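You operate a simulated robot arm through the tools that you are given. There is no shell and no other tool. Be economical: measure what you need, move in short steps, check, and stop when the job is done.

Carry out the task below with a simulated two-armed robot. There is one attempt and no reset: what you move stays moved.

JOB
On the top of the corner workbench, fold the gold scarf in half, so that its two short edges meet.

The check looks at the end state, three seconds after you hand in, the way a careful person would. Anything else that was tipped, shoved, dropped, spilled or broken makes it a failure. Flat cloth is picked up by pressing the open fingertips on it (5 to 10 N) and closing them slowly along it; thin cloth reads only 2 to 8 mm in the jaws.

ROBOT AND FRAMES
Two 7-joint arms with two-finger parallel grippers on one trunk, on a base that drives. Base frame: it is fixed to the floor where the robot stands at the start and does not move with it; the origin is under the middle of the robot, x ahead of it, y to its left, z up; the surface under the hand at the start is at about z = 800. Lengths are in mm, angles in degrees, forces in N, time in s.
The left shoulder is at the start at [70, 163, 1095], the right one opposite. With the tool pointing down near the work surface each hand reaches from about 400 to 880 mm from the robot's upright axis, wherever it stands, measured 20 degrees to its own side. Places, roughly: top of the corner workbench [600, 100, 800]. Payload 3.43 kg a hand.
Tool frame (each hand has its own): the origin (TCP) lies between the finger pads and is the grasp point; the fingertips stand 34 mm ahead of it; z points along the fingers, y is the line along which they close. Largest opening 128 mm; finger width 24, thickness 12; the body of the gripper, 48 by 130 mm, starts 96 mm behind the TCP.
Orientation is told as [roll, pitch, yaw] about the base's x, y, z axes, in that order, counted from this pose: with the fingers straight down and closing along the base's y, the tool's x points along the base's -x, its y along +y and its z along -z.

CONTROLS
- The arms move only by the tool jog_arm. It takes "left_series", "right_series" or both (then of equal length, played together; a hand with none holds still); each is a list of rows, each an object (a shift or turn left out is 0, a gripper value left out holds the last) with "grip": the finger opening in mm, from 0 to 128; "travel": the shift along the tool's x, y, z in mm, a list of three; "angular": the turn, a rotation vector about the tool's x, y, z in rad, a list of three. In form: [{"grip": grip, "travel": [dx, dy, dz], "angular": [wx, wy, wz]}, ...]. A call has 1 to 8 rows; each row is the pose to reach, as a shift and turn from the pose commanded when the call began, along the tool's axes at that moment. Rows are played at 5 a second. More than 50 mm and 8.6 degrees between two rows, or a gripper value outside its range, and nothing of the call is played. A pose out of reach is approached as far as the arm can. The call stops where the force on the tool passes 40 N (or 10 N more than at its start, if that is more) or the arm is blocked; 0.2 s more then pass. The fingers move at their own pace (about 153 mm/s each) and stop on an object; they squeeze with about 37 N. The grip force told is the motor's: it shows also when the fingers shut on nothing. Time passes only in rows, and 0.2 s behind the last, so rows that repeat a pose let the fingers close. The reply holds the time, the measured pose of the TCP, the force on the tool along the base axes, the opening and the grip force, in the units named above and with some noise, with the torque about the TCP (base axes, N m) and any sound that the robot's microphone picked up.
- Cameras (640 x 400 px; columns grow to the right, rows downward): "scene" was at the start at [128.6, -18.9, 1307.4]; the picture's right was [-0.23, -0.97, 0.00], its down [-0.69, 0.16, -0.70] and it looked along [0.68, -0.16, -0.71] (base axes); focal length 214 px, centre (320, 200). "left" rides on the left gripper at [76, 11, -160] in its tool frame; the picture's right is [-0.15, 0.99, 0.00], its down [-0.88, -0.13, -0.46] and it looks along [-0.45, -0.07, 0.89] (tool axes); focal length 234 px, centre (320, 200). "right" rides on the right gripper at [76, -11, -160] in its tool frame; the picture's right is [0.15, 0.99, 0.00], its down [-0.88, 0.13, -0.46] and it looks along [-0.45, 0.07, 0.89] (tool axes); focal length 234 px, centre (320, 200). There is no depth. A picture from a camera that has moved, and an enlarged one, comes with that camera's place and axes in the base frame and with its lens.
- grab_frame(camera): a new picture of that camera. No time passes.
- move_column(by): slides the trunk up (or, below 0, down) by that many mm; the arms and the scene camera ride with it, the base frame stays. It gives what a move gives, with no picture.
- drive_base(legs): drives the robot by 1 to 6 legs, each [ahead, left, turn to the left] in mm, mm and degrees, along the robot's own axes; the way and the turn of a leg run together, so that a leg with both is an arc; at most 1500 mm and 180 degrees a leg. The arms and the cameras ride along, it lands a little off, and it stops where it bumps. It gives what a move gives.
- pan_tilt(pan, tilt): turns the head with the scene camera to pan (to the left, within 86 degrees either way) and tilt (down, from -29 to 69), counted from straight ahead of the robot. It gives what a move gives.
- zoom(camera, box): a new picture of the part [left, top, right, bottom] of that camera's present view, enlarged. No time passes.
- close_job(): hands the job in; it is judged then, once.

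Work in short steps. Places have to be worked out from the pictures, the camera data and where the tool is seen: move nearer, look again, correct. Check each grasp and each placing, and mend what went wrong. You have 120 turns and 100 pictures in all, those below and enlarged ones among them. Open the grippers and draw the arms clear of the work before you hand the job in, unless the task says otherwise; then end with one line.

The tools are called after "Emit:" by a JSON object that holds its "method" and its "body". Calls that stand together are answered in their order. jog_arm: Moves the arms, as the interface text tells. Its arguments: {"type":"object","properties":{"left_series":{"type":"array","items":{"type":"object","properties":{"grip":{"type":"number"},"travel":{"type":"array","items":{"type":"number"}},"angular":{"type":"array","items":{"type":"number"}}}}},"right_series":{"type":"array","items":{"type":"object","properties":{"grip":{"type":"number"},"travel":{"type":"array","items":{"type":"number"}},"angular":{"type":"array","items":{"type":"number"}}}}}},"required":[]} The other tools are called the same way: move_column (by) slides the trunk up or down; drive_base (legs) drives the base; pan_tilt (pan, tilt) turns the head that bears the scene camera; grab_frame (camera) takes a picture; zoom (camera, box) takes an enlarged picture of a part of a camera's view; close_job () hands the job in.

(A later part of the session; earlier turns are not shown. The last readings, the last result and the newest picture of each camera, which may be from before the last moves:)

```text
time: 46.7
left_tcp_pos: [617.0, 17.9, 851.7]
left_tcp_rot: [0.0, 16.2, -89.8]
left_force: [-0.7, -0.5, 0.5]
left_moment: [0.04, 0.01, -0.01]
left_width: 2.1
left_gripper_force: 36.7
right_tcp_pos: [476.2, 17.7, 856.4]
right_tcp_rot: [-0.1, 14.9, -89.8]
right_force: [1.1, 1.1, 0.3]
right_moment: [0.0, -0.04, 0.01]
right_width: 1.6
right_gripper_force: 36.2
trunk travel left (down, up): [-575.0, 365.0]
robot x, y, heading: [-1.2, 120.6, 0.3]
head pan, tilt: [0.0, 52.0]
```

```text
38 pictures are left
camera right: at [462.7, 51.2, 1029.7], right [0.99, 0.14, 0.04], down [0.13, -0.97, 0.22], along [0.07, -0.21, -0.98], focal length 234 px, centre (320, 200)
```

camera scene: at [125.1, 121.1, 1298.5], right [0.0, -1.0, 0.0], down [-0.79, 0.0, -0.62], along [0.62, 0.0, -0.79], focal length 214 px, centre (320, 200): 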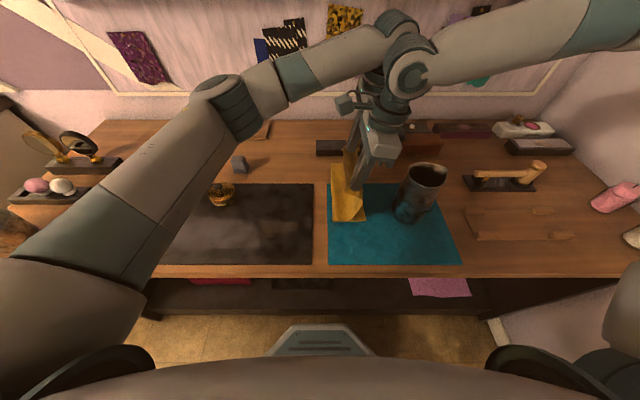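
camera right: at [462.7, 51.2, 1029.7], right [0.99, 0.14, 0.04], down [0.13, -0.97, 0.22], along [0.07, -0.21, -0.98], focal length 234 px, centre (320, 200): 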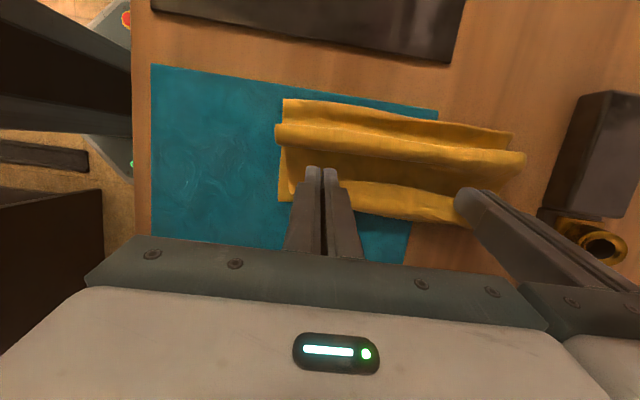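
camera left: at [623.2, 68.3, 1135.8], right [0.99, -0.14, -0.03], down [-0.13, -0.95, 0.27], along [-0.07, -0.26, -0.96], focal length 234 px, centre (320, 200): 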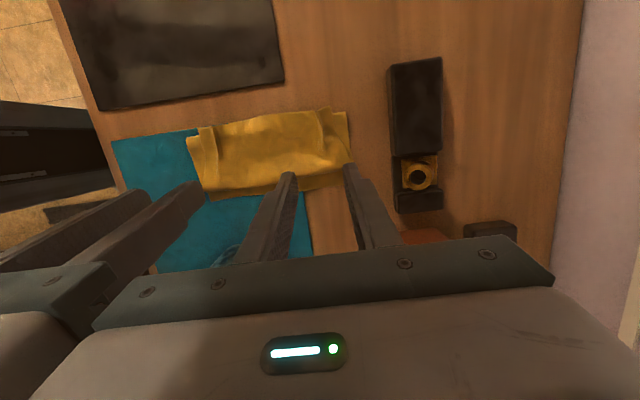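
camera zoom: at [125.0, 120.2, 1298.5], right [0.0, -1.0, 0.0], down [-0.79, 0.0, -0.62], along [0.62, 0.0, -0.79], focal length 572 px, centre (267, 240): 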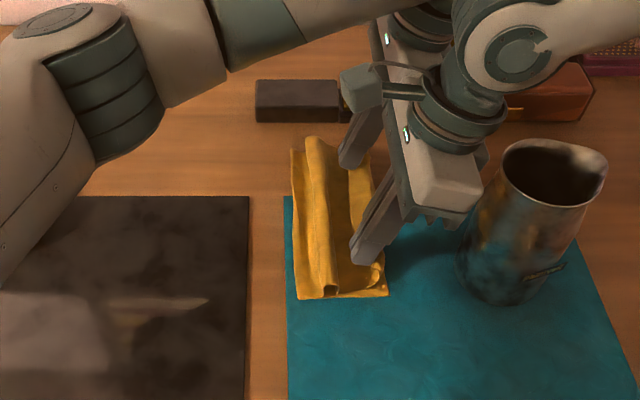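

The slack now stands as a tube near y≈70 and the edges are close to each other. I'll lower the hands, release, and lift away vertically, then smooth the tube outward toward +y.

Emit:
{"method": "jog_arm", "body": {"right_series": [{"travel": [-2.5, 0, 9]}, {"travel": [-4, 0, 17]}, {"travel": [-4, 0, 17]}, {"travel": [-4, 0, 17], "grip": 10}, {"travel": [-4, 0, 17], "grip": 25}, {"travel": [0, 0, 5], "grip": 25}, {"travel": [8, 0, -30]}, {"travel": [18, 0, -65]}], "left_series": [{"travel": [-2, 0, 7]}, {"travel": [-3.5, 0, 13]}, {"travel": [-3.5, 0, 13]}, {"travel": [-3.5, 0, 13], "grip": 10}, {"travel": [-3.5, 0, 13], "grip": 25}, {"travel": [0, 0, 2], "grip": 25}, {"travel": [8, 0, -32]}, {"travel": [18, 0, -67]}]}}

Emit:
{"method": "zoom", "body": {"camera": "scene", "box": [240, 110, 440, 260]}}

Emit:
{"method": "zoom", "body": {"camera": "right", "box": [250, 70, 530, 245]}}

```text
time: 48.5
left_tcp_pos: [615.7, 19.0, 922.8]
left_tcp_rot: [0.0, 16.3, -89.8]
left_force: [-0.6, -1.0, 0.5]
left_moment: [-0.03, -0.01, -0.01]
left_width: 25.0
left_gripper_force: 0.0
right_tcp_pos: [474.3, 20.5, 924.6]
right_tcp_rot: [-0.1, 14.7, -89.8]
right_force: [0.9, 0.5, -0.1]
right_moment: [0.02, 0.0, -0.02]
right_width: 25.0
right_gripper_force: 0.0
trunk travel left (down, up): [-575.0, 365.0]
robot x, y, heading: [-0.8, 127.8, -0.1]
head pan, tilt: [0.0, 52.0]
```

```text
2.67 times, centred on (340, 185) of scene
camera zoom: at [124.5, 121.9, 1298.4], right [0.0, -1.0, 0.0], down [-0.79, 0.0, -0.62], along [0.62, 0.0, -0.79], focal length 572 px, centre (267, 240)
```

zoom: 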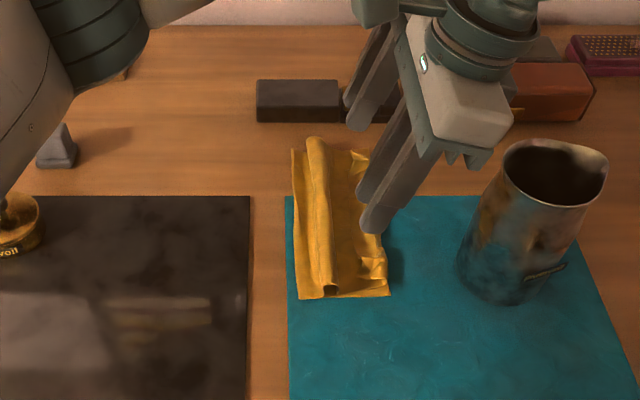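

```text
2.29 times, centred on (390, 158) of right
camera zoom: at [461.4, 53.6, 1097.1], right [0.99, 0.14, 0.04], down [0.13, -0.97, 0.22], along [0.07, -0.21, -0.98], focal length 535 px, centre (160, 297)
```

zoom: 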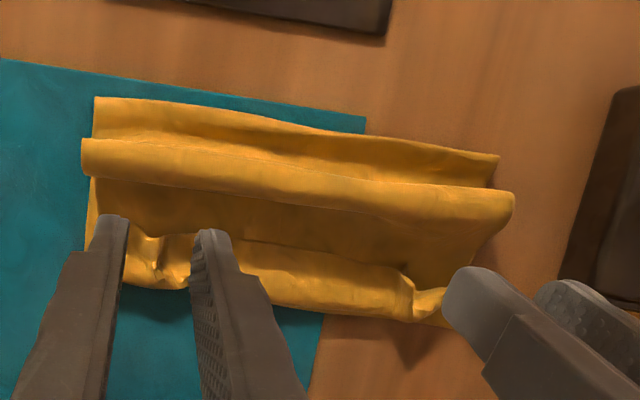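

Now the bottom edge lies near y≈-3, the top edge is curled back a little, and the excess stands as a ridge at y≈68. That ridge is almost the mid-line of the cloth. I'll straighten the hands, turn them to yaw 0, pinch the ridge and draw it out to y≈137 as the fold line.

Emit:
{"method": "jog_arm", "body": {"right_series": [{"travel": [24, 0, -4], "angular": [0, -0.13, 0]}, {"travel": [48, 0, -8], "angular": [0, -0.257, 0]}], "left_series": [{"travel": [24, 0, -4], "angular": [0, -0.142, 0]}, {"travel": [48, 0, -8], "angular": [0, -0.284, 0]}]}}

Emit:
{"method": "jog_arm", "body": {"right_series": [{"angular": [0, 0, -0.145]}, {"angular": [0, 0, -0.29]}, {"angular": [0, 0, -0.435]}, {"angular": [0, 0, -0.58]}, {"angular": [0, 0, -0.725]}, {"angular": [0, 0, -0.87]}, {"angular": [0, 0, -1.015]}, {"angular": [0, 0, -1.16]}], "left_series": [{"angular": [0, 0, -0.145]}, {"angular": [0, 0, -0.29]}, {"angular": [0, 0, -0.435]}, {"angular": [0, 0, -0.58]}, {"angular": [0, 0, -0.725]}, {"angular": [0, 0, -0.87]}, {"angular": [0, 0, -1.015]}, {"angular": [0, 0, -1.16]}]}}

Emit:
{"method": "jog_arm", "body": {"right_series": [{"angular": [0, 0, -0.14], "grip": 40}, {"angular": [0, 0, -0.28]}, {"angular": [0, 0, -0.407]}], "left_series": [{"angular": [0, 0, -0.14], "grip": 40}, {"angular": [0, 0, -0.28]}, {"angular": [0, 0, -0.407]}]}}

Emit:
{"method": "grab_frame", "body": {"camera": "scene"}}

Emit:
{"method": "grab_frame", "body": {"camera": "left"}}

Emit:
{"method": "grab_frame", "body": {"camera": "right"}}

```text
time: 49.1
left_tcp_pos: [615.1, 64.4, 944.2]
left_tcp_rot: [0.0, -0.4, -89.8]
left_force: [0.6, 0.6, 0.1]
left_moment: [-0.04, 0.0, 0.0]
left_width: 24.9
left_gripper_force: 0.1
right_tcp_pos: [474.6, 68.2, 944.0]
right_tcp_rot: [0.1, -0.2, -89.9]
right_force: [-0.3, 1.0, -0.2]
right_moment: [0.0, 0.01, -0.01]
right_width: 24.8
right_gripper_force: 0.1
trunk travel left (down, up): [-575.0, 365.0]
robot x, y, heading: [0.4, 125.9, -0.1]
head pan, tilt: [0.0, 52.0]
```

```text
time: 50.9
left_tcp_pos: [616.2, 63.2, 942.9]
left_tcp_rot: [0.0, 0.0, -23.2]
left_force: [0.3, 0.4, 0.8]
left_moment: [-0.02, 0.0, -0.01]
left_width: 25.1
left_gripper_force: 0.1
right_tcp_pos: [476.8, 64.4, 944.3]
right_tcp_rot: [0.1, 0.0, -23.2]
right_force: [0.4, -0.2, 0.3]
right_moment: [0.01, -0.02, -0.01]
right_width: 25.1
right_gripper_force: 0.1
trunk travel left (down, up): [-575.0, 365.0]
robot x, y, heading: [-3.0, 122.2, 0.2]
head pan, tilt: [0.0, 52.0]
```

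```text
time: 51.7
left_tcp_pos: [616.8, 61.8, 942.4]
left_tcp_rot: [-0.1, 0.0, 0.2]
left_force: [-0.2, -0.4, 0.3]
left_moment: [0.02, -0.04, -0.01]
left_width: 39.8
left_gripper_force: 0.0
right_tcp_pos: [476.3, 64.8, 943.5]
right_tcp_rot: [0.0, -0.1, 0.1]
right_force: [0.9, -0.1, 0.4]
right_moment: [0.02, -0.03, -0.02]
right_width: 40.0
right_gripper_force: 0.2
trunk travel left (down, up): [-575.0, 365.0]
robot x, y, heading: [-1.3, 125.0, 0.0]
head pan, tilt: [0.0, 52.0]
```

```text
35 pictures are left
camera scene: at [125.2, 121.9, 1298.5], right [0.0, -1.0, 0.0], down [-0.79, 0.0, -0.62], along [0.62, 0.0, -0.79], focal length 214 px, centre (320, 200)
```

scene: 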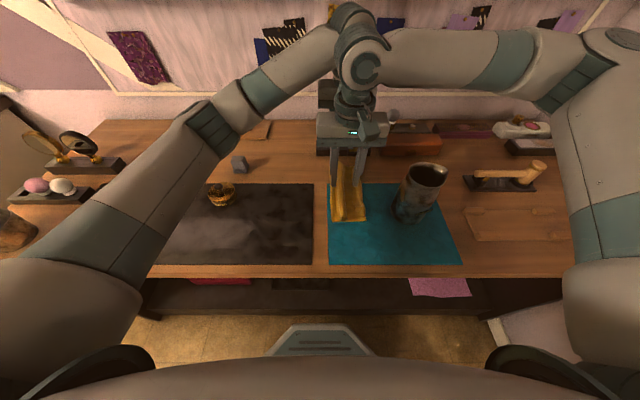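

```text
34 pictures are left
camera left: at [541.1, 74.7, 1102.2], right [0.14, 0.99, 0.0], down [0.88, -0.13, 0.46], along [0.45, -0.07, -0.89], focal length 234 px, centre (320, 200)
```

left: 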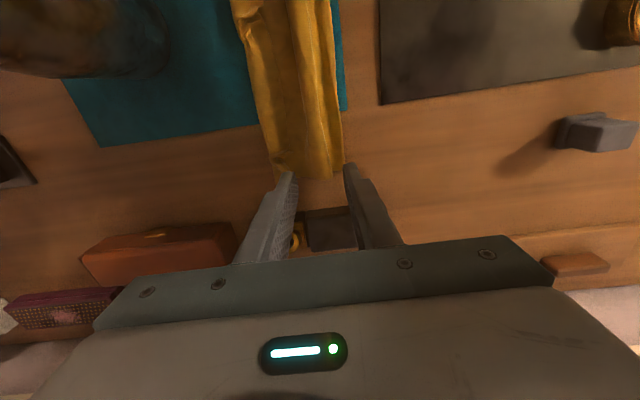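

```text
33 pictures are left
camera right: at [399.0, 53.3, 1103.5], right [-0.15, 0.99, 0.0], down [0.88, 0.13, 0.46], along [0.45, 0.07, -0.89], focal length 234 px, centre (320, 200)
```

right: 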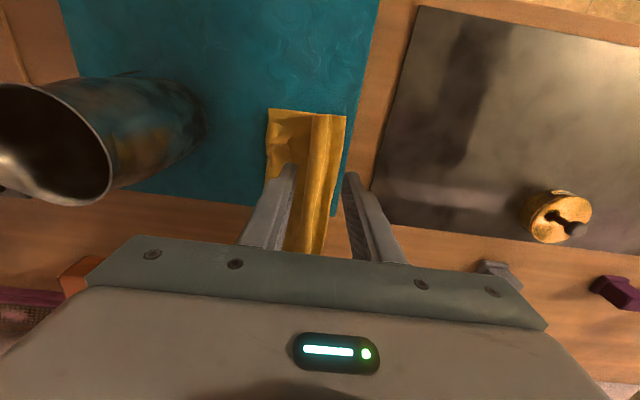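

The ridge crest runs at y≈62–64, z≈825. I'll lower both open hands astride it.

Emit:
{"method": "jog_arm", "body": {"right_series": [{"travel": [4, -1, 30]}, {"travel": [8, -2, 60]}, {"travel": [11, -2, 80]}, {"travel": [11, -2, 96]}], "left_series": [{"travel": [-5, 1, 30]}, {"travel": [-10, 2, 60]}, {"travel": [-16, 2, 80]}, {"travel": [-16, 2, 96]}]}}

Emit:
{"method": "zoom", "body": {"camera": "right", "box": [220, 100, 420, 225]}}

Emit:
{"method": "zoom", "body": {"camera": "left", "box": [220, 100, 420, 225]}}

```text
time: 52.7
left_tcp_pos: [633.8, 64.1, 846.5]
left_tcp_rot: [-0.1, 0.0, 0.0]
left_force: [0.6, 0.2, 0.7]
left_moment: [0.01, 0.03, -0.01]
left_width: 40.0
left_gripper_force: 0.2
right_tcp_pos: [465.5, 61.4, 847.9]
right_tcp_rot: [0.0, 0.1, 0.1]
right_force: [0.1, -0.7, -0.6]
right_moment: [0.01, 0.0, 0.04]
right_width: 39.9
right_gripper_force: 0.0
trunk travel left (down, up): [-575.0, 365.0]
robot x, y, heading: [2.7, 122.8, 0.2]
head pan, tilt: [0.0, 52.0]
```

```text
3.20 times, centred on (320, 162) of right
camera zoom: at [388.4, 51.3, 1007.3], right [-0.15, 0.99, 0.0], down [0.88, 0.13, 0.45], along [0.45, 0.07, -0.89], focal length 749 px, centre (320, 320)
```

zoom: 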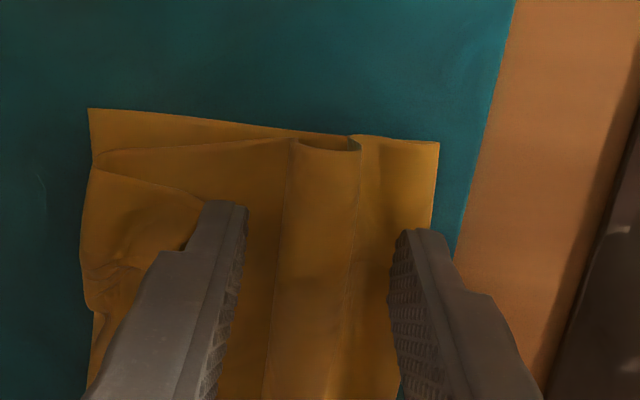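

```text
3.20 times, centred on (320, 162) of left
camera zoom: at [557.2, 75.7, 1005.5], right [0.15, 0.99, 0.0], down [0.88, -0.13, 0.46], along [0.45, -0.07, -0.89], focal length 749 px, centre (320, 320)
```

zoom: 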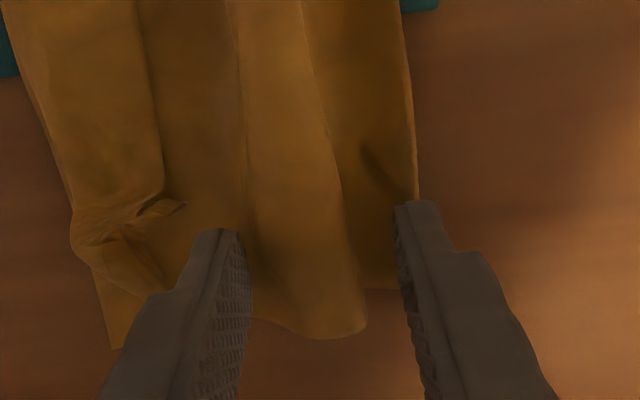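

The ridge is centred between the fingers on both hands. I'll lower 5 mm and close slowly.

Emit:
{"method": "jog_arm", "body": {"right_series": [{"travel": [0, 0, 5]}, {"travel": [0, 0, 5], "grip": 32}, {"travel": [0, 0, 5], "grip": 24}, {"travel": [0, 0, 5], "grip": 16}, {"travel": [0, 0, 5], "grip": 10}, {"travel": [0, 0, 5], "grip": 5}, {"travel": [0, 0, 5], "grip": 0}, {"travel": [0, 0, 5], "grip": 0}], "left_series": [{"travel": [0, 0, 5]}, {"travel": [0, 0, 5], "grip": 32}, {"travel": [0, 0, 5], "grip": 24}, {"travel": [0, 0, 5], "grip": 16}, {"travel": [0, 0, 5], "grip": 10}, {"travel": [0, 0, 5], "grip": 5}, {"travel": [0, 0, 5], "grip": 0}, {"travel": [0, 0, 5], "grip": 0}]}}

Emit:
{"method": "zoom", "body": {"camera": "right", "box": [220, 100, 420, 225]}}

```text
time: 54.5
left_tcp_pos: [632.6, 65.0, 840.8]
left_tcp_rot: [-0.1, 0.0, 0.1]
left_force: [-0.6, 0.5, 0.1]
left_moment: [0.07, 0.0, 0.0]
left_width: 2.2
left_gripper_force: 36.1
right_tcp_pos: [465.0, 62.0, 843.1]
right_tcp_rot: [0.0, 0.0, -0.1]
right_force: [-0.2, 0.8, 1.9]
right_moment: [0.05, 0.0, 0.01]
right_width: 2.1
right_gripper_force: 36.6
trunk travel left (down, up): [-575.0, 365.0]
robot x, y, heading: [-0.6, 122.4, 0.0]
head pan, tilt: [0.0, 52.0]
```

```text
3.20 times, centred on (320, 162) of right
camera zoom: at [387.9, 51.5, 1002.8], right [-0.15, 0.99, 0.0], down [0.88, 0.13, 0.46], along [0.45, 0.07, -0.89], focal length 749 px, centre (320, 320)
```

zoom: 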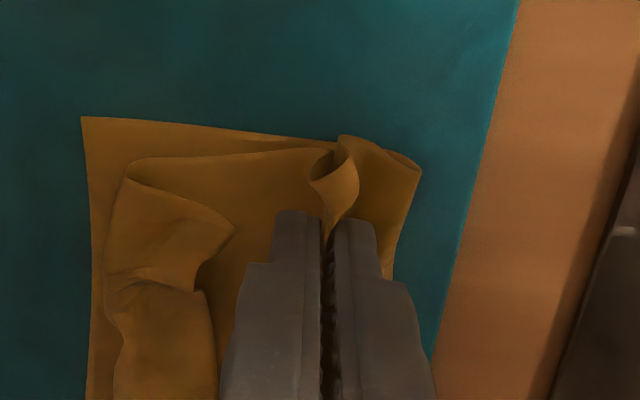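

The ridge is held on both sides (2.2 and 2.1 mm). I'll lift it and draw it gently toward +y.

Emit:
{"method": "jog_arm", "body": {"right_series": [{"travel": [0, 2, -15]}, {"travel": [0, 6, -30]}, {"travel": [0, 14, -42]}, {"travel": [0, 24, -48]}, {"travel": [0, 35, -46]}, {"travel": [0, 45, -40]}, {"travel": [0, 53, -30]}, {"travel": [0, 58, -20]}], "left_series": [{"travel": [0, 2, -15]}, {"travel": [0, 6, -30]}, {"travel": [0, 14, -42]}, {"travel": [0, 24, -48]}, {"travel": [0, 35, -46]}, {"travel": [0, 45, -40]}, {"travel": [0, 53, -30]}, {"travel": [0, 58, -20]}]}}

Emit:
{"method": "zoom", "body": {"camera": "scene", "box": [240, 110, 440, 260]}}

Emit:
{"method": "grab_frame", "body": {"camera": "right"}}

```text
time: 56.3
left_tcp_pos: [633.9, 121.8, 861.1]
left_tcp_rot: [-0.1, 0.0, -0.1]
left_force: [0.1, 0.4, -0.4]
left_moment: [0.0, 0.01, 0.03]
left_width: 2.1
left_gripper_force: 36.7
right_tcp_pos: [466.0, 121.0, 861.5]
right_tcp_rot: [-0.2, 0.1, -0.1]
right_force: [1.1, -0.1, 0.0]
right_moment: [-0.02, 0.0, -0.01]
right_width: 2.1
right_gripper_force: 36.8
trunk travel left (down, up): [-575.0, 365.0]
robot x, y, heading: [-3.9, 123.6, -0.5]
head pan, tilt: [0.0, 52.0]
```

```text
2.67 times, centred on (340, 185) of scene
camera zoom: at [125.3, 122.1, 1298.5], right [0.0, -1.0, 0.0], down [-0.79, 0.0, -0.62], along [0.62, 0.0, -0.79], focal length 572 px, centre (267, 240)
```

zoom: 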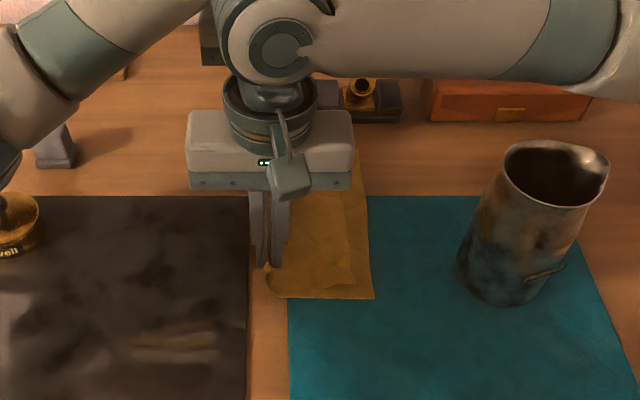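

```text
28 pictures are left
camera right: at [387.9, 109.6, 1020.8], right [-0.15, 0.99, 0.0], down [0.88, 0.13, 0.45], along [0.45, 0.07, -0.89], focal length 234 px, centre (320, 200)
```

right: 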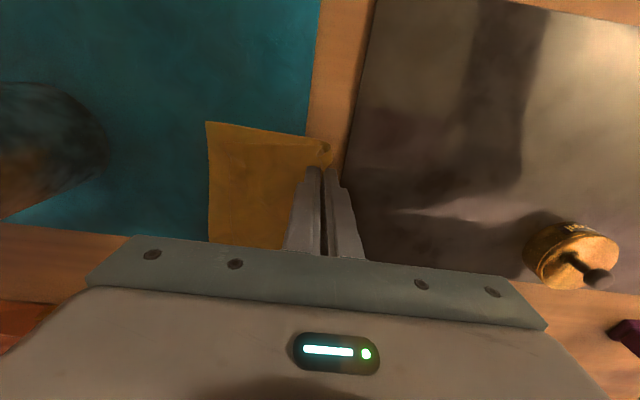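

The scarf now looks folded, with the ridge as the fold line at y≈121 and the bottom edge at y≈12. I'll lower, move slightly +y, release and lift away.

Emit:
{"method": "jog_arm", "body": {"right_series": [{"travel": [0, 3, 9]}, {"travel": [0, 5, 17]}, {"travel": [0, 5, 17], "grip": 10}, {"travel": [0, 5, 17], "grip": 30}, {"travel": [0, 5, 17], "grip": 40}, {"travel": [0, 5, -20]}, {"travel": [0, 5, -60]}, {"travel": [0, 5, -100]}], "left_series": [{"travel": [0, 3, 9]}, {"travel": [0, 5, 17]}, {"travel": [0, 5, 17], "grip": 10}, {"travel": [0, 5, 17], "grip": 30}, {"travel": [0, 5, 17], "grip": 40}, {"travel": [0, 5, -20]}, {"travel": [0, 5, -60]}, {"travel": [0, 5, -100]}]}}

Emit:
{"method": "jog_arm", "body": {"right_series": [{"travel": [10, -30, -30]}, {"travel": [20, -70, -40]}, {"travel": [30, -110, -40]}], "left_series": [{"travel": [0, 40, -30]}, {"travel": [0, 85, -40]}, {"travel": [0, 130, -40]}]}}

Emit:
{"method": "zoom", "body": {"camera": "scene", "box": [240, 110, 440, 260]}}

Emit:
{"method": "grab_frame", "body": {"camera": "left"}}

```text
time: 58.1
left_tcp_pos: [632.7, 127.0, 962.7]
left_tcp_rot: [-0.2, -0.1, -0.1]
left_force: [-0.5, -0.1, -0.6]
left_moment: [0.02, -0.03, 0.01]
left_width: 40.0
left_gripper_force: 0.1
right_tcp_pos: [464.1, 126.5, 966.2]
right_tcp_rot: [-0.2, 0.0, 0.0]
right_force: [0.5, 0.1, -0.5]
right_moment: [-0.01, -0.06, -0.02]
right_width: 40.1
right_gripper_force: 0.0
trunk travel left (down, up): [-575.0, 365.0]
robot x, y, heading: [-0.2, 125.1, -0.1]
head pan, tilt: [0.0, 52.0]
```

```text
time: 58.9
left_tcp_pos: [634.9, 259.1, 1000.5]
left_tcp_rot: [-0.1, 0.0, 0.0]
left_force: [0.2, -0.6, 0.1]
left_moment: [-0.01, 0.01, 0.04]
left_width: 40.0
left_gripper_force: 0.1
right_tcp_pos: [434.0, 17.3, 1004.3]
right_tcp_rot: [0.0, 0.0, 0.0]
right_force: [0.0, 0.8, -0.3]
right_moment: [0.01, -0.03, 0.0]
right_width: 39.8
right_gripper_force: 0.0
trunk travel left (down, up): [-575.0, 365.0]
robot x, y, heading: [-0.7, 122.3, 0.2]
head pan, tilt: [0.0, 52.0]
```

```text
2.67 times, centred on (340, 185) of scene
camera zoom: at [123.9, 122.0, 1298.6], right [0.0, -1.0, 0.0], down [-0.79, 0.0, -0.62], along [0.62, 0.0, -0.79], focal length 572 px, centre (267, 240)
```

zoom: 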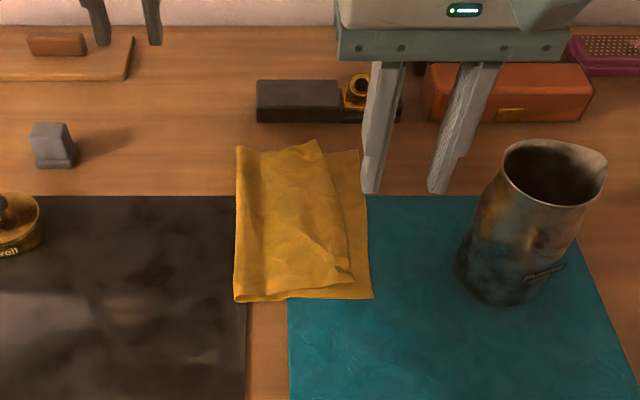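

```text
26 pictures are left
camera left: at [558.3, 271.0, 1161.1], right [0.15, 0.99, 0.0], down [0.88, -0.13, 0.46], along [0.45, -0.07, -0.89], focal length 234 px, centre (320, 200)
```

left: 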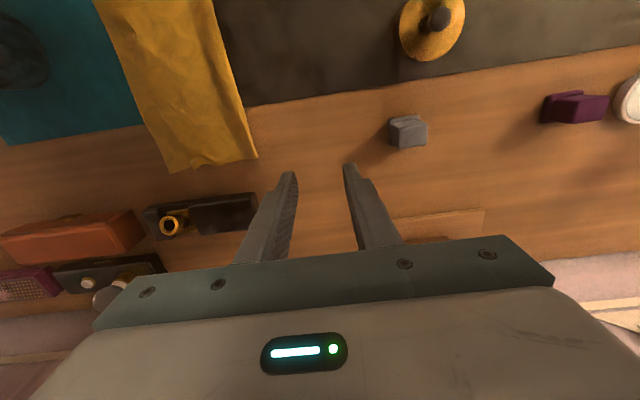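

It's a real half fold now. The fold is at y≈155, the bottom edge at y≈5–14, and the top edge falls short at y≈37–52, partly curled. I'll look closer at that edge.

Emit:
{"method": "zoom", "body": {"camera": "scene", "box": [300, 155, 376, 230]}}

Emit:
{"method": "grab_frame", "body": {"camera": "right"}}

```text
5.33 times, centred on (338, 192) of scene
camera zoom: at [123.9, 122.0, 1298.6], right [0.0, -1.0, 0.0], down [-0.79, 0.0, -0.62], along [0.62, 0.0, -0.79], focal length 1144 px, centre (224, 240)
```

zoom: 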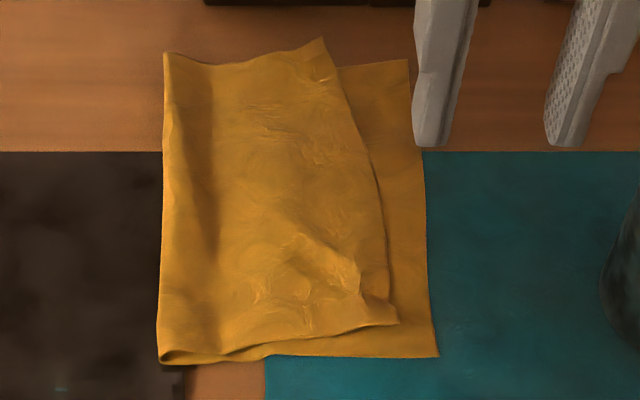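

```text
24 pictures are left
camera right: at [357.2, 5.9, 1163.0], right [-0.15, 0.99, 0.0], down [0.88, 0.13, 0.46], along [0.45, 0.07, -0.89], focal length 234 px, centre (320, 200)
```

right: 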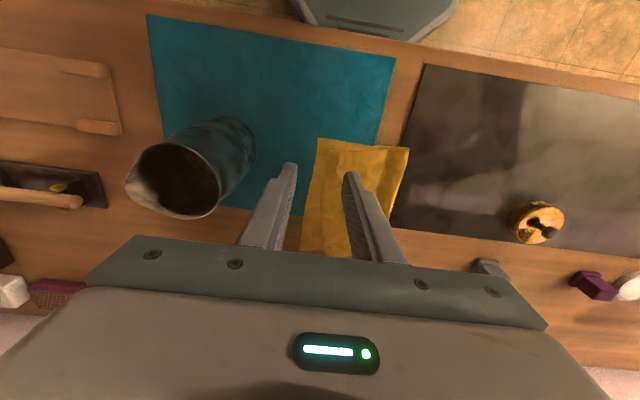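

The top edge is free and correctly oriented. It only needs drawing -y by about 20 mm at the near side and 50 mm at the far side. I'll turn the hands back to yaw -90 over the top layer near that edge, at (475,47) and (637,66).

Emit:
{"method": "jog_arm", "body": {"right_series": [{"travel": [-5, 4, 0], "angular": [0, 0, 0.145], "grip": 30}, {"travel": [-10, 8, 0], "angular": [0, 0, 0.29]}, {"travel": [-15, 12, 0], "angular": [0, 0, 0.435]}, {"travel": [-20, 16, 0], "angular": [0, 0, 0.58]}, {"travel": [-25, 20, 0], "angular": [0, 0, 0.725]}, {"travel": [-30, 24, 0], "angular": [0, 0, 0.87]}, {"travel": [-36, 27, 0], "angular": [0, 0, 1.015]}, {"travel": [-41, 30, 0], "angular": [0, 0, 1.16]}], "left_series": [{"travel": [0, -24, 0], "angular": [0, 0, 0.145], "grip": 30}, {"travel": [0, -48, 0], "angular": [0, 0, 0.29]}, {"travel": [0, -72, 0], "angular": [0, 0, 0.435]}, {"travel": [0, -96, 0], "angular": [0, 0, 0.58]}, {"travel": [-1, -120, 0], "angular": [0, 0, 0.725]}, {"travel": [-1, -145, 0], "angular": [0, 0, 0.87]}, {"travel": [-2, -169, 0], "angular": [0, 0, 1.015]}, {"travel": [-2, -193, 0], "angular": [0, 0, 1.16]}]}}

Emit:
{"method": "jog_arm", "body": {"right_series": [{"travel": [0, 0, 30], "angular": [0, 0, 0.14]}, {"travel": [0, 0, 60], "angular": [0, 0, 0.28]}, {"travel": [0, 0, 100], "angular": [0, 0, 0.411]}, {"travel": [0, 0, 140], "angular": [0, 0, 0.411]}], "left_series": [{"travel": [0, 0, 30], "angular": [0, 0, 0.14]}, {"travel": [0, 0, 60], "angular": [0, 0, 0.28]}, {"travel": [0, 0, 100], "angular": [0, 0, 0.411]}, {"travel": [0, 0, 136], "angular": [0, 0, 0.411]}]}}

Emit:
{"method": "zoom", "body": {"camera": "right", "box": [220, 100, 420, 225]}}

Emit:
{"method": "zoom", "body": {"camera": "left", "box": [220, 100, 420, 225]}}

```text
time: 60.7
left_tcp_pos: [635.5, 63.3, 1000.8]
left_tcp_rot: [0.0, 0.0, -66.6]
left_force: [0.6, -0.9, -0.2]
left_moment: [0.03, 0.01, -0.02]
left_width: 30.3
left_gripper_force: 0.0
right_tcp_pos: [477.0, 44.2, 1003.6]
right_tcp_rot: [0.0, 0.0, -66.7]
right_force: [0.7, 0.1, -0.3]
right_moment: [0.01, -0.03, 0.01]
right_width: 29.8
right_gripper_force: 0.0
trunk travel left (down, up): [-575.0, 365.0]
robot x, y, heading: [-1.9, 122.4, 0.1]
head pan, tilt: [0.0, 52.0]
```

```text
time: 61.7
left_tcp_pos: [634.1, 61.7, 862.9]
left_tcp_rot: [-0.1, 0.1, -90.1]
left_force: [0.1, -0.7, -0.6]
left_moment: [0.04, 0.07, 0.0]
left_width: 30.1
left_gripper_force: 0.0
right_tcp_pos: [477.2, 43.2, 862.2]
right_tcp_rot: [-0.1, 0.1, -90.1]
right_force: [0.5, -0.4, 0.1]
right_moment: [0.13, 0.07, 0.0]
right_width: 29.8
right_gripper_force: 0.0
trunk travel left (down, up): [-575.0, 365.0]
robot x, y, heading: [1.3, 122.5, 0.2]
head pan, tilt: [0.0, 52.0]
```

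```text
3.20 times, centred on (320, 162) of right
camera zoom: at [464.7, 118.7, 1021.8], right [0.99, 0.14, 0.0], down [0.13, -0.88, 0.45], along [0.06, -0.45, -0.89], focal length 749 px, centre (320, 320)
```

zoom: 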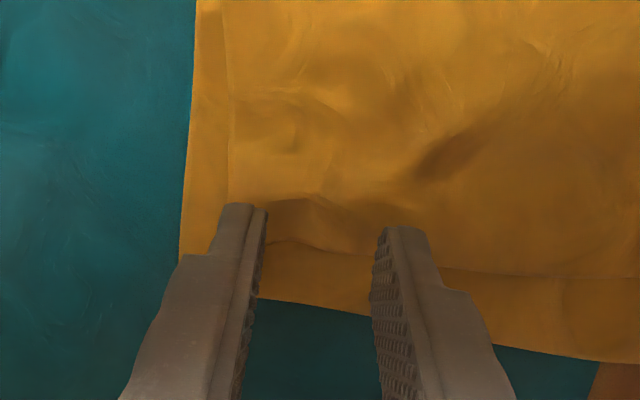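

```text
3.20 times, centred on (320, 162) of left
camera zoom: at [646.8, 139.0, 1023.0], right [0.99, -0.15, 0.0], down [-0.13, -0.88, 0.45], along [-0.07, -0.45, -0.89], focal length 749 px, centre (320, 320)
```

zoom: 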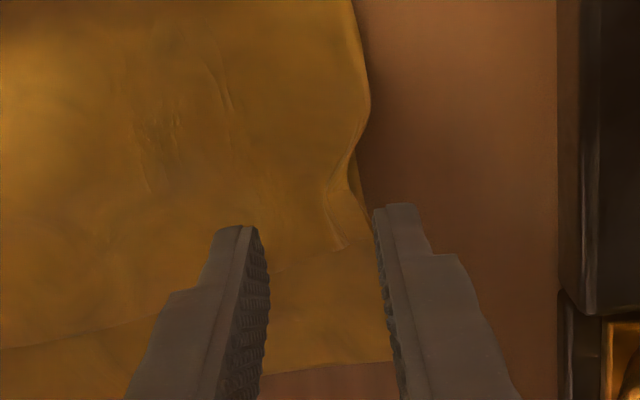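

Right hand: edge at y≈34, so I'll shift it +6. Left hand: its outer finger is off the cloth, so I'll shift it 18 mm toward -x. Then I'll lower both.

Emit:
{"method": "jog_arm", "body": {"right_series": [{"travel": [6, 0, 8]}, {"travel": [6, 0, 16]}, {"travel": [6, 0, 19]}], "left_series": [{"travel": [1, -18, 8]}, {"travel": [1, -18, 16]}, {"travel": [1, -18, 19]}]}}

Emit:
{"method": "jog_arm", "body": {"right_series": [{"travel": [0, 0, 1.5]}, {"travel": [0, 0, 2.5]}], "left_series": [{"travel": [0, 0, 1.5]}, {"travel": [0, 0, 2.5]}]}}

```text
time: 62.5
left_tcp_pos: [616.0, 68.2, 846.8]
left_tcp_rot: [0.0, -0.1, -90.0]
left_force: [-0.8, 0.5, -0.2]
left_moment: [-0.02, -0.01, 0.0]
left_width: 29.9
left_gripper_force: 0.0
right_tcp_pos: [475.5, 51.8, 844.8]
right_tcp_rot: [0.0, -0.2, -90.0]
right_force: [-0.1, 0.7, 0.5]
right_moment: [-0.01, -0.05, -0.02]
right_width: 30.0
right_gripper_force: 0.0
trunk travel left (down, up): [-575.0, 365.0]
robot x, y, heading: [-0.7, 120.2, 0.1]
head pan, tilt: [0.0, 52.0]
```

```text
time: 63.1
left_tcp_pos: [617.7, 66.2, 843.9]
left_tcp_rot: [-0.1, -0.1, -90.0]
left_force: [-0.5, 0.2, 0.3]
left_moment: [-0.01, 0.0, 0.01]
left_width: 30.2
left_gripper_force: 0.1
right_tcp_pos: [477.3, 51.7, 841.6]
right_tcp_rot: [0.0, 0.1, -90.0]
right_force: [0.7, 0.4, -1.0]
right_moment: [0.02, 0.01, 0.0]
right_width: 29.7
right_gripper_force: 0.1
trunk travel left (down, up): [-575.0, 365.0]
robot x, y, heading: [0.7, 120.4, 0.1]
head pan, tilt: [0.0, 52.0]
```

No contact yet, so I'll lower a bit more.

Emit:
{"method": "jog_arm", "body": {"right_series": [{"travel": [0, 0, 1.5]}, {"travel": [0, 0, 3]}], "left_series": [{"travel": [0, 0, 2]}, {"travel": [0, 0, 4.5]}]}}

```text
time: 63.7
left_tcp_pos: [616.3, 66.4, 841.0]
left_tcp_rot: [0.1, -0.1, -89.9]
left_force: [-0.9, -0.6, 0.3]
left_moment: [0.0, 0.0, 0.0]
left_width: 29.9
left_gripper_force: 0.0
right_tcp_pos: [475.9, 52.3, 839.8]
right_tcp_rot: [0.2, 0.0, -90.1]
right_force: [-1.1, -0.9, 15.4]
right_moment: [-0.1, 0.26, 0.0]
right_width: 29.9
right_gripper_force: 0.1
trunk travel left (down, up): [-575.0, 365.0]
robot x, y, heading: [-0.9, 121.6, 0.1]
head pan, tilt: [0.0, 52.0]
```

Emit:
{"method": "jog_arm", "body": {"right_series": [{"travel": [0, 0, -0.5]}, {"travel": [0, 0, -0.5]}], "left_series": [{"travel": [0, 0, 1.5]}, {"travel": [0, 0, 2.6]}]}}

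```text
time: 64.3
left_tcp_pos: [616.7, 65.4, 837.9]
left_tcp_rot: [0.1, -0.1, -90.0]
left_force: [-0.5, -0.1, 0.5]
left_moment: [0.0, -0.01, -0.03]
left_width: 30.1
left_gripper_force: 0.0
right_tcp_pos: [475.2, 50.2, 839.6]
right_tcp_rot: [0.0, 0.1, -90.0]
right_force: [1.4, -1.7, 13.4]
right_moment: [-0.04, 0.12, 0.01]
right_width: 30.0
right_gripper_force: 0.0
trunk travel left (down, up): [-575.0, 365.0]
robot x, y, heading: [-0.5, 122.6, 0.0]
head pan, tilt: [0.0, 52.0]
```

The right hand is pressing at 13 N. I'll lower the left another 2 mm.

Emit:
{"method": "jog_arm", "body": {"left_series": [{"travel": [0, 0, 1]}, {"travel": [0, 0, 1.8]}]}}

```text
time: 64.9
left_tcp_pos: [616.8, 65.9, 834.9]
left_tcp_rot: [0.0, -0.1, -90.0]
left_force: [0.0, 0.0, 2.0]
left_moment: [0.01, -0.04, 0.02]
left_width: 29.7
left_gripper_force: 0.1
right_tcp_pos: [475.6, 51.4, 839.3]
right_tcp_rot: [0.0, -0.1, -90.0]
right_force: [2.1, -2.5, 14.2]
right_moment: [-0.06, 0.09, 0.03]
right_width: 29.8
right_gripper_force: 0.0
trunk travel left (down, up): [-575.0, 365.0]
robot x, y, heading: [-3.6, 124.6, -0.1]
head pan, tilt: [0.0, 52.0]
```

The left hand has just touched. I'll press slightly more and close both slowly.

Emit:
{"method": "jog_arm", "body": {"right_series": [{"grip": 30, "travel": [0, 0, -0.3]}, {"grip": 26, "travel": [0, 0, -0.3]}, {"grip": 22, "travel": [0, 0, -0.3]}, {"grip": 18, "travel": [0, 0, -0.3]}, {"grip": 13, "travel": [0, 0, -0.3]}, {"grip": 8, "travel": [0, 0, -0.3]}, {"grip": 4, "travel": [0, 0, -0.3]}, {"grip": 0, "travel": [0, 0, -0.3]}], "left_series": [{"grip": 30, "travel": [0, 0, 0.8]}, {"grip": 26, "travel": [0, 0, 0.8]}, {"grip": 22, "travel": [0, 0, 0.8]}, {"grip": 18, "travel": [0, 0, 0.8]}, {"grip": 13, "travel": [0, 0, 0.8]}, {"grip": 8, "travel": [0, 0, 0.8]}, {"grip": 4, "travel": [0, 0, 0.8]}, {"grip": 0, "travel": [0, 0, 0.8]}]}}

Emit:
{"method": "grab_frame", "body": {"camera": "right"}}

Emit:
{"method": "grab_frame", "body": {"camera": "left"}}

```text
time: 66.7
left_tcp_pos: [616.4, 65.2, 836.1]
left_tcp_rot: [0.0, -0.1, -90.0]
left_force: [0.9, -0.1, 14.4]
left_moment: [-0.03, -0.05, -0.05]
left_width: 0.6
left_gripper_force: 35.7
right_tcp_pos: [475.2, 50.0, 840.1]
right_tcp_rot: [0.0, 0.0, -90.0]
right_force: [1.2, 0.5, 2.5]
right_moment: [0.01, -0.02, 0.03]
right_width: 1.6
right_gripper_force: 36.0
trunk travel left (down, up): [-575.0, 365.0]
robot x, y, heading: [-0.3, 123.0, 0.0]
head pan, tilt: [0.0, 52.0]
```

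```text
21 pictures are left
camera right: at [462.2, 127.4, 999.1], right [0.99, 0.15, 0.0], down [0.13, -0.88, 0.46], along [0.07, -0.45, -0.89], focal length 234 px, centre (320, 200)
```

right: 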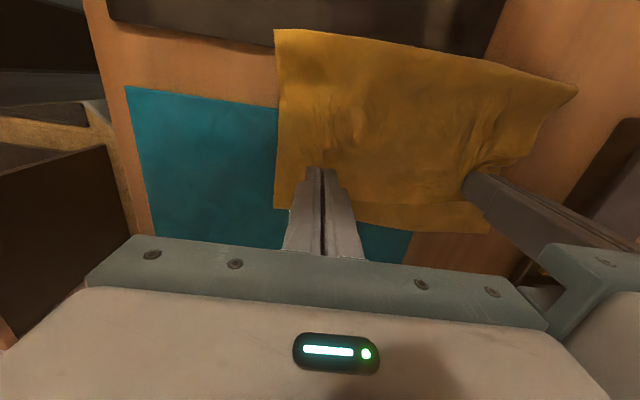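

```text
20 pictures are left
camera left: at [626.5, 141.9, 995.6], right [0.99, -0.15, 0.0], down [-0.13, -0.88, 0.46], along [-0.07, -0.45, -0.89], focal length 234 px, centre (320, 200)
```

left: 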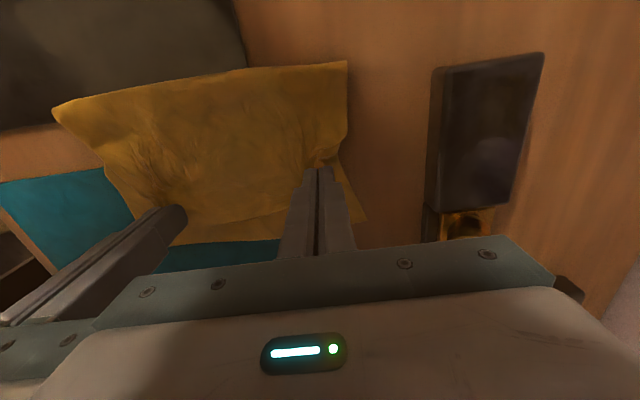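

Right 1.6 mm, left 0.6 mm (a marginal pinch). I'll try lifting slightly and drawing the edge -y by 21 mm near and 40 mm far.

Emit:
{"method": "jog_arm", "body": {"right_series": [{"travel": [0, 0, -6]}, {"travel": [-2, 0, -12]}, {"travel": [-6, 0, -13]}, {"travel": [-10, 0, -13]}, {"travel": [-15, 0, -12]}, {"travel": [-19, 0, -10]}, {"travel": [-22, 0, -7]}, {"travel": [-22, 0, -5]}], "left_series": [{"travel": [0, 0, -6]}, {"travel": [-4, 0, -12]}, {"travel": [-12, 0, -13]}, {"travel": [-20, 0, -13]}, {"travel": [-28, 0, -12]}, {"travel": [-35, 0, -10]}, {"travel": [-41, 0, -7]}, {"travel": [-41, 0, -5]}]}}

Emit:
{"method": "grab_frame", "body": {"camera": "right"}}

Emit:
{"method": "zoom", "body": {"camera": "scene", "box": [260, 130, 420, 250]}}

```text
time: 68.5
left_tcp_pos: [616.6, 24.4, 839.1]
left_tcp_rot: [0.1, -0.2, -90.0]
left_force: [-2.3, 0.2, 0.8]
left_moment: [0.0, 0.09, -0.02]
left_width: 0.5
left_gripper_force: 35.5
right_tcp_pos: [475.7, 29.1, 845.0]
right_tcp_rot: [0.1, 0.0, -90.0]
right_force: [1.6, -0.5, 0.3]
right_moment: [0.03, -0.09, -0.03]
right_width: 1.9
right_gripper_force: 36.5
trunk travel left (down, up): [-575.0, 365.0]
robot x, y, heading: [-0.3, 125.0, 0.1]
head pan, tilt: [0.0, 52.0]
```

```text
19 pictures are left
camera right: at [462.8, 105.4, 1003.2], right [0.99, 0.15, 0.0], down [0.13, -0.88, 0.46], along [0.07, -0.45, -0.89], focal length 234 px, centre (320, 200)
```

right: 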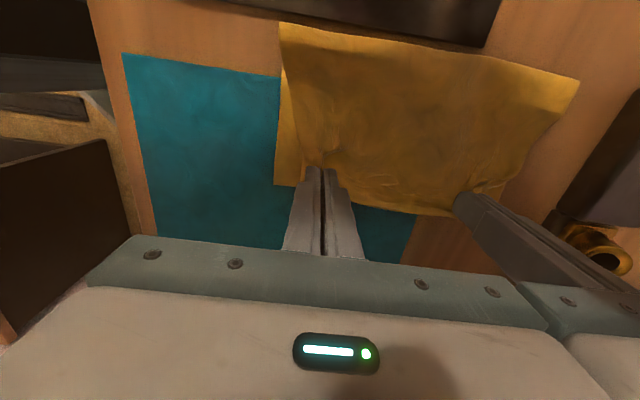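

```text
3.33 times, centred on (340, 190) of scene
camera zoom: at [125.1, 122.1, 1298.5], right [0.0, -1.0, 0.0], down [-0.79, 0.0, -0.62], along [0.62, 0.0, -0.79], focal length 715 px, centre (253, 233)
```

zoom: 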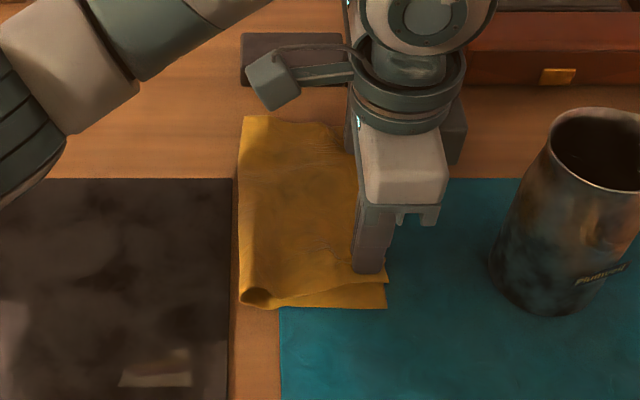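

The top edge now sits on the bottom edge, at about y≈12 near and y≈7 far. I'll lower, release and lift clear.

Emit:
{"method": "jog_arm", "body": {"right_series": [{"travel": [0, 0, 3]}, {"travel": [0, 0, 4], "grip": 8}, {"travel": [0, 0, 3], "grip": 20}, {"travel": [0, 0, 2], "grip": 26}, {"travel": [0, 0, -20]}, {"travel": [0, 0, -60]}, {"travel": [0, 0, -100]}, {"travel": [0, -10, -140]}], "left_series": [{"travel": [0, 0, 1]}, {"travel": [0, 0, 1], "grip": 8}, {"travel": [0, 0, 0], "grip": 20}, {"travel": [0, 0, -1], "grip": 26}, {"travel": [0, 0, -20]}, {"travel": [0, 0, -60]}, {"travel": [0, 0, -100]}, {"travel": [0, 0, -140]}]}}

Emit:
{"method": "grab_frame", "body": {"camera": "right"}}

Emit:
{"method": "zoom", "body": {"camera": "scene", "box": [280, 140, 400, 230]}}

```text
time: 70.3
left_tcp_pos: [615.1, 23.9, 981.8]
left_tcp_rot: [0.1, 0.1, -90.1]
left_force: [0.4, -0.5, 0.3]
left_moment: [0.03, -0.05, 0.0]
left_width: 25.8
left_gripper_force: 0.1
right_tcp_pos: [462.8, 29.3, 987.7]
right_tcp_rot: [0.1, 0.0, -90.1]
right_force: [-0.1, -0.1, 0.3]
right_moment: [0.0, -0.06, 0.0]
right_width: 26.0
right_gripper_force: 0.1
trunk travel left (down, up): [-575.0, 365.0]
robot x, y, heading: [-1.0, 123.4, -0.1]
head pan, tilt: [0.0, 52.0]
```

```text
17 pictures are left
camera right: at [450.8, 105.8, 1145.7], right [0.99, 0.14, 0.0], down [0.13, -0.88, 0.46], along [0.07, -0.45, -0.89], focal length 234 px, centre (320, 200)
```

right: 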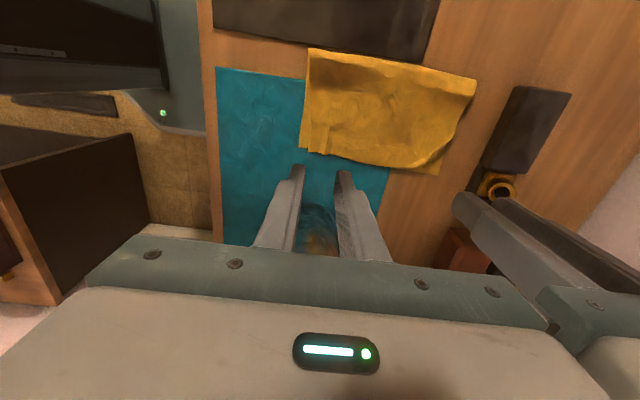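

```text
4.44 times, centred on (340, 185) of scene
camera zoom: at [123.0, 121.2, 1298.6], right [0.0, -1.0, 0.0], down [-0.79, 0.0, -0.62], along [0.62, 0.0, -0.79], focal length 953 px, centre (231, 267)
```

zoom: 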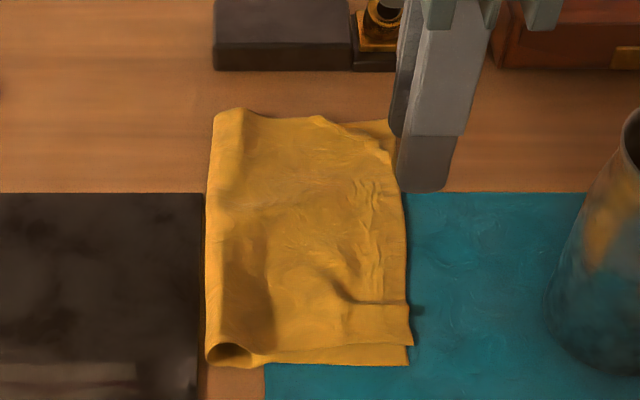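

This is close to done. I'll inspect the far corner and the edge alignment more closely.

Emit:
{"method": "zoom", "body": {"camera": "right", "box": [285, 30, 495, 190]}}

```text
2.50 times, centred on (390, 110) of right
camera zoom: at [450.8, 105.8, 1145.7], right [0.99, 0.14, 0.0], down [0.13, -0.88, 0.46], along [0.07, -0.45, -0.89], focal length 585 px, centre (145, 425)
```

zoom: 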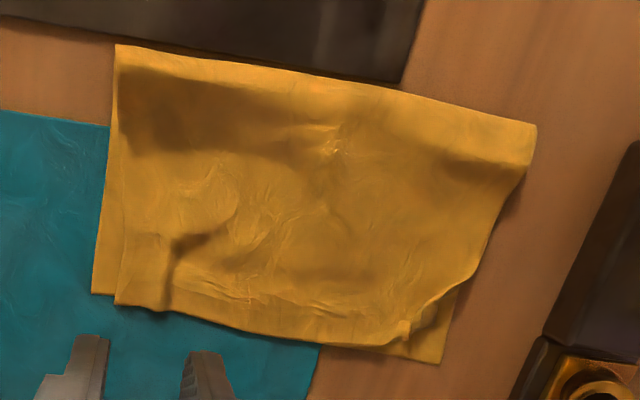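

The edges meet along nearly the whole width. Only the pinch wrinkles pull the top corners inward, about 25 mm at the far corner and 15 mm at the near one. I'll press closed fingertips on each wrinkle and open them to spread the cloth along x.

Emit:
{"method": "jog_arm", "body": {"right_series": [{"grip": 2, "travel": [0, 5, 40]}, {"travel": [0, 10, 80]}, {"travel": [0, 14, 120]}, {"travel": [0, 14, 142]}], "left_series": [{"grip": 2, "travel": [0, 2, 40]}, {"travel": [0, 4, 80]}, {"travel": [0, 5, 120]}, {"travel": [0, 5, 141]}]}}

Emit:
{"method": "jog_arm", "body": {"right_series": [{"travel": [0, 0, 2]}, {"travel": [0, 0, 4]}], "left_series": [{"travel": [0, 0, 2]}, {"travel": [0, 0, 4]}]}}

```text
time: 71.3
left_tcp_pos: [620.4, 22.3, 837.8]
left_tcp_rot: [0.0, -0.2, -90.0]
left_force: [-0.3, 0.4, 0.0]
left_moment: [0.0, 0.02, 0.03]
left_width: 0.0
left_gripper_force: 32.8
right_tcp_pos: [479.7, 29.8, 842.0]
right_tcp_rot: [0.0, 0.0, -89.9]
right_force: [0.2, 0.9, 0.2]
right_moment: [0.01, -0.02, -0.02]
right_width: 0.0
right_gripper_force: 33.3
trunk travel left (down, up): [-575.0, 365.0]
robot x, y, heading: [2.9, 124.2, 0.1]
head pan, tilt: [0.0, 52.0]
```

```text
time: 71.9
left_tcp_pos: [620.9, 23.4, 837.3]
left_tcp_rot: [0.2, -0.1, -90.0]
left_force: [-1.3, -0.3, 7.6]
left_moment: [-0.03, 0.03, 0.01]
left_width: 0.0
left_gripper_force: 33.3
right_tcp_pos: [479.1, 27.9, 839.7]
right_tcp_rot: [0.3, 0.0, -90.1]
right_force: [2.3, -0.3, 15.9]
right_moment: [-0.16, -0.06, 0.03]
right_width: 0.0
right_gripper_force: 33.1
trunk travel left (down, up): [-575.0, 365.0]
robot x, y, heading: [-2.7, 118.7, -0.0]
head pan, tilt: [0.0, 52.0]
```

Both are pressing at about 8 and 16 N. I'll open slowly, biasing the left hand toward +x and the right toward -x, then lift.

Emit:
{"method": "jog_arm", "body": {"right_series": [{"grip": 6, "travel": [0, -2, -0.5]}, {"grip": 12, "travel": [0, -4, -0.5]}, {"grip": 18, "travel": [0, -6, -0.5]}, {"grip": 24, "travel": [0, -8, -0.5]}, {"grip": 30, "travel": [0, -9, -0.5]}, {"grip": 30, "travel": [0, -9, -20]}, {"travel": [0, -9, -60]}, {"travel": [0, -9, -100]}], "left_series": [{"grip": 7, "travel": [0, 3, 0.2]}, {"grip": 14, "travel": [0, 6, 0.2]}, {"grip": 22, "travel": [0, 9, 0.2]}, {"grip": 30, "travel": [0, 12, 0.2]}, {"grip": 38, "travel": [0, 15, 0.2]}, {"grip": 38, "travel": [0, 15, -20]}, {"travel": [0, 15, -60]}, {"travel": [0, 15, -100]}]}}

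Emit:
{"method": "grab_frame", "body": {"camera": "right"}}

Emit:
{"method": "zoom", "body": {"camera": "left", "box": [130, 30, 380, 220]}}

```text
time: 73.7
left_tcp_pos: [636.1, 24.3, 934.3]
left_tcp_rot: [0.0, 0.0, -90.0]
left_force: [-1.0, -0.4, 0.6]
left_moment: [0.0, 0.0, 0.01]
left_width: 38.0
left_gripper_force: 0.0
right_tcp_pos: [471.0, 27.0, 937.8]
right_tcp_rot: [-0.1, 0.0, -90.0]
right_force: [-0.2, 0.0, -0.2]
right_moment: [0.01, -0.04, -0.01]
right_width: 30.2
right_gripper_force: 0.0
trunk travel left (down, up): [-575.0, 365.0]
robot x, y, heading: [3.5, 123.1, -0.0]
head pan, tilt: [0.0, 52.0]
```

```text
14 pictures are left
camera right: at [457.4, 103.3, 1098.4], right [0.99, 0.15, 0.0], down [0.13, -0.88, 0.46], along [0.07, -0.45, -0.89], focal length 234 px, centre (320, 200)
```

right: 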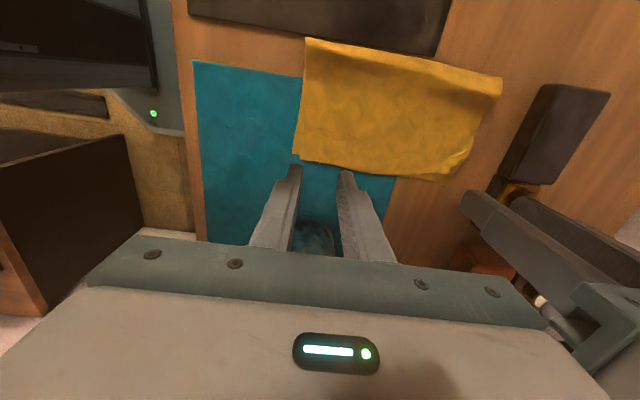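

```text
2.11 times, centred on (255, 125) of left
camera zoom: at [646.7, 101.5, 1094.1], right [0.99, -0.15, 0.0], down [-0.13, -0.88, 0.46], along [-0.07, -0.45, -0.89], focal length 493 px, centre (457, 358)
```

zoom: 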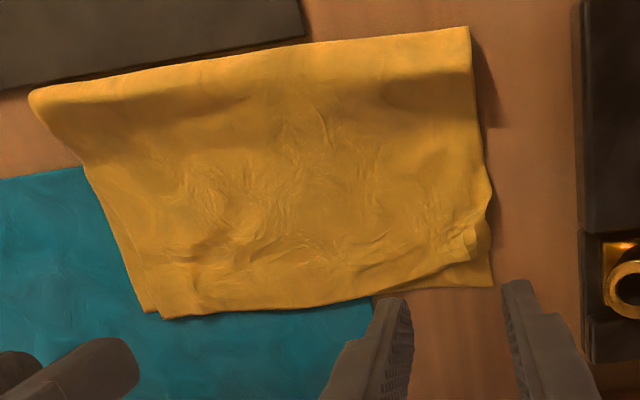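

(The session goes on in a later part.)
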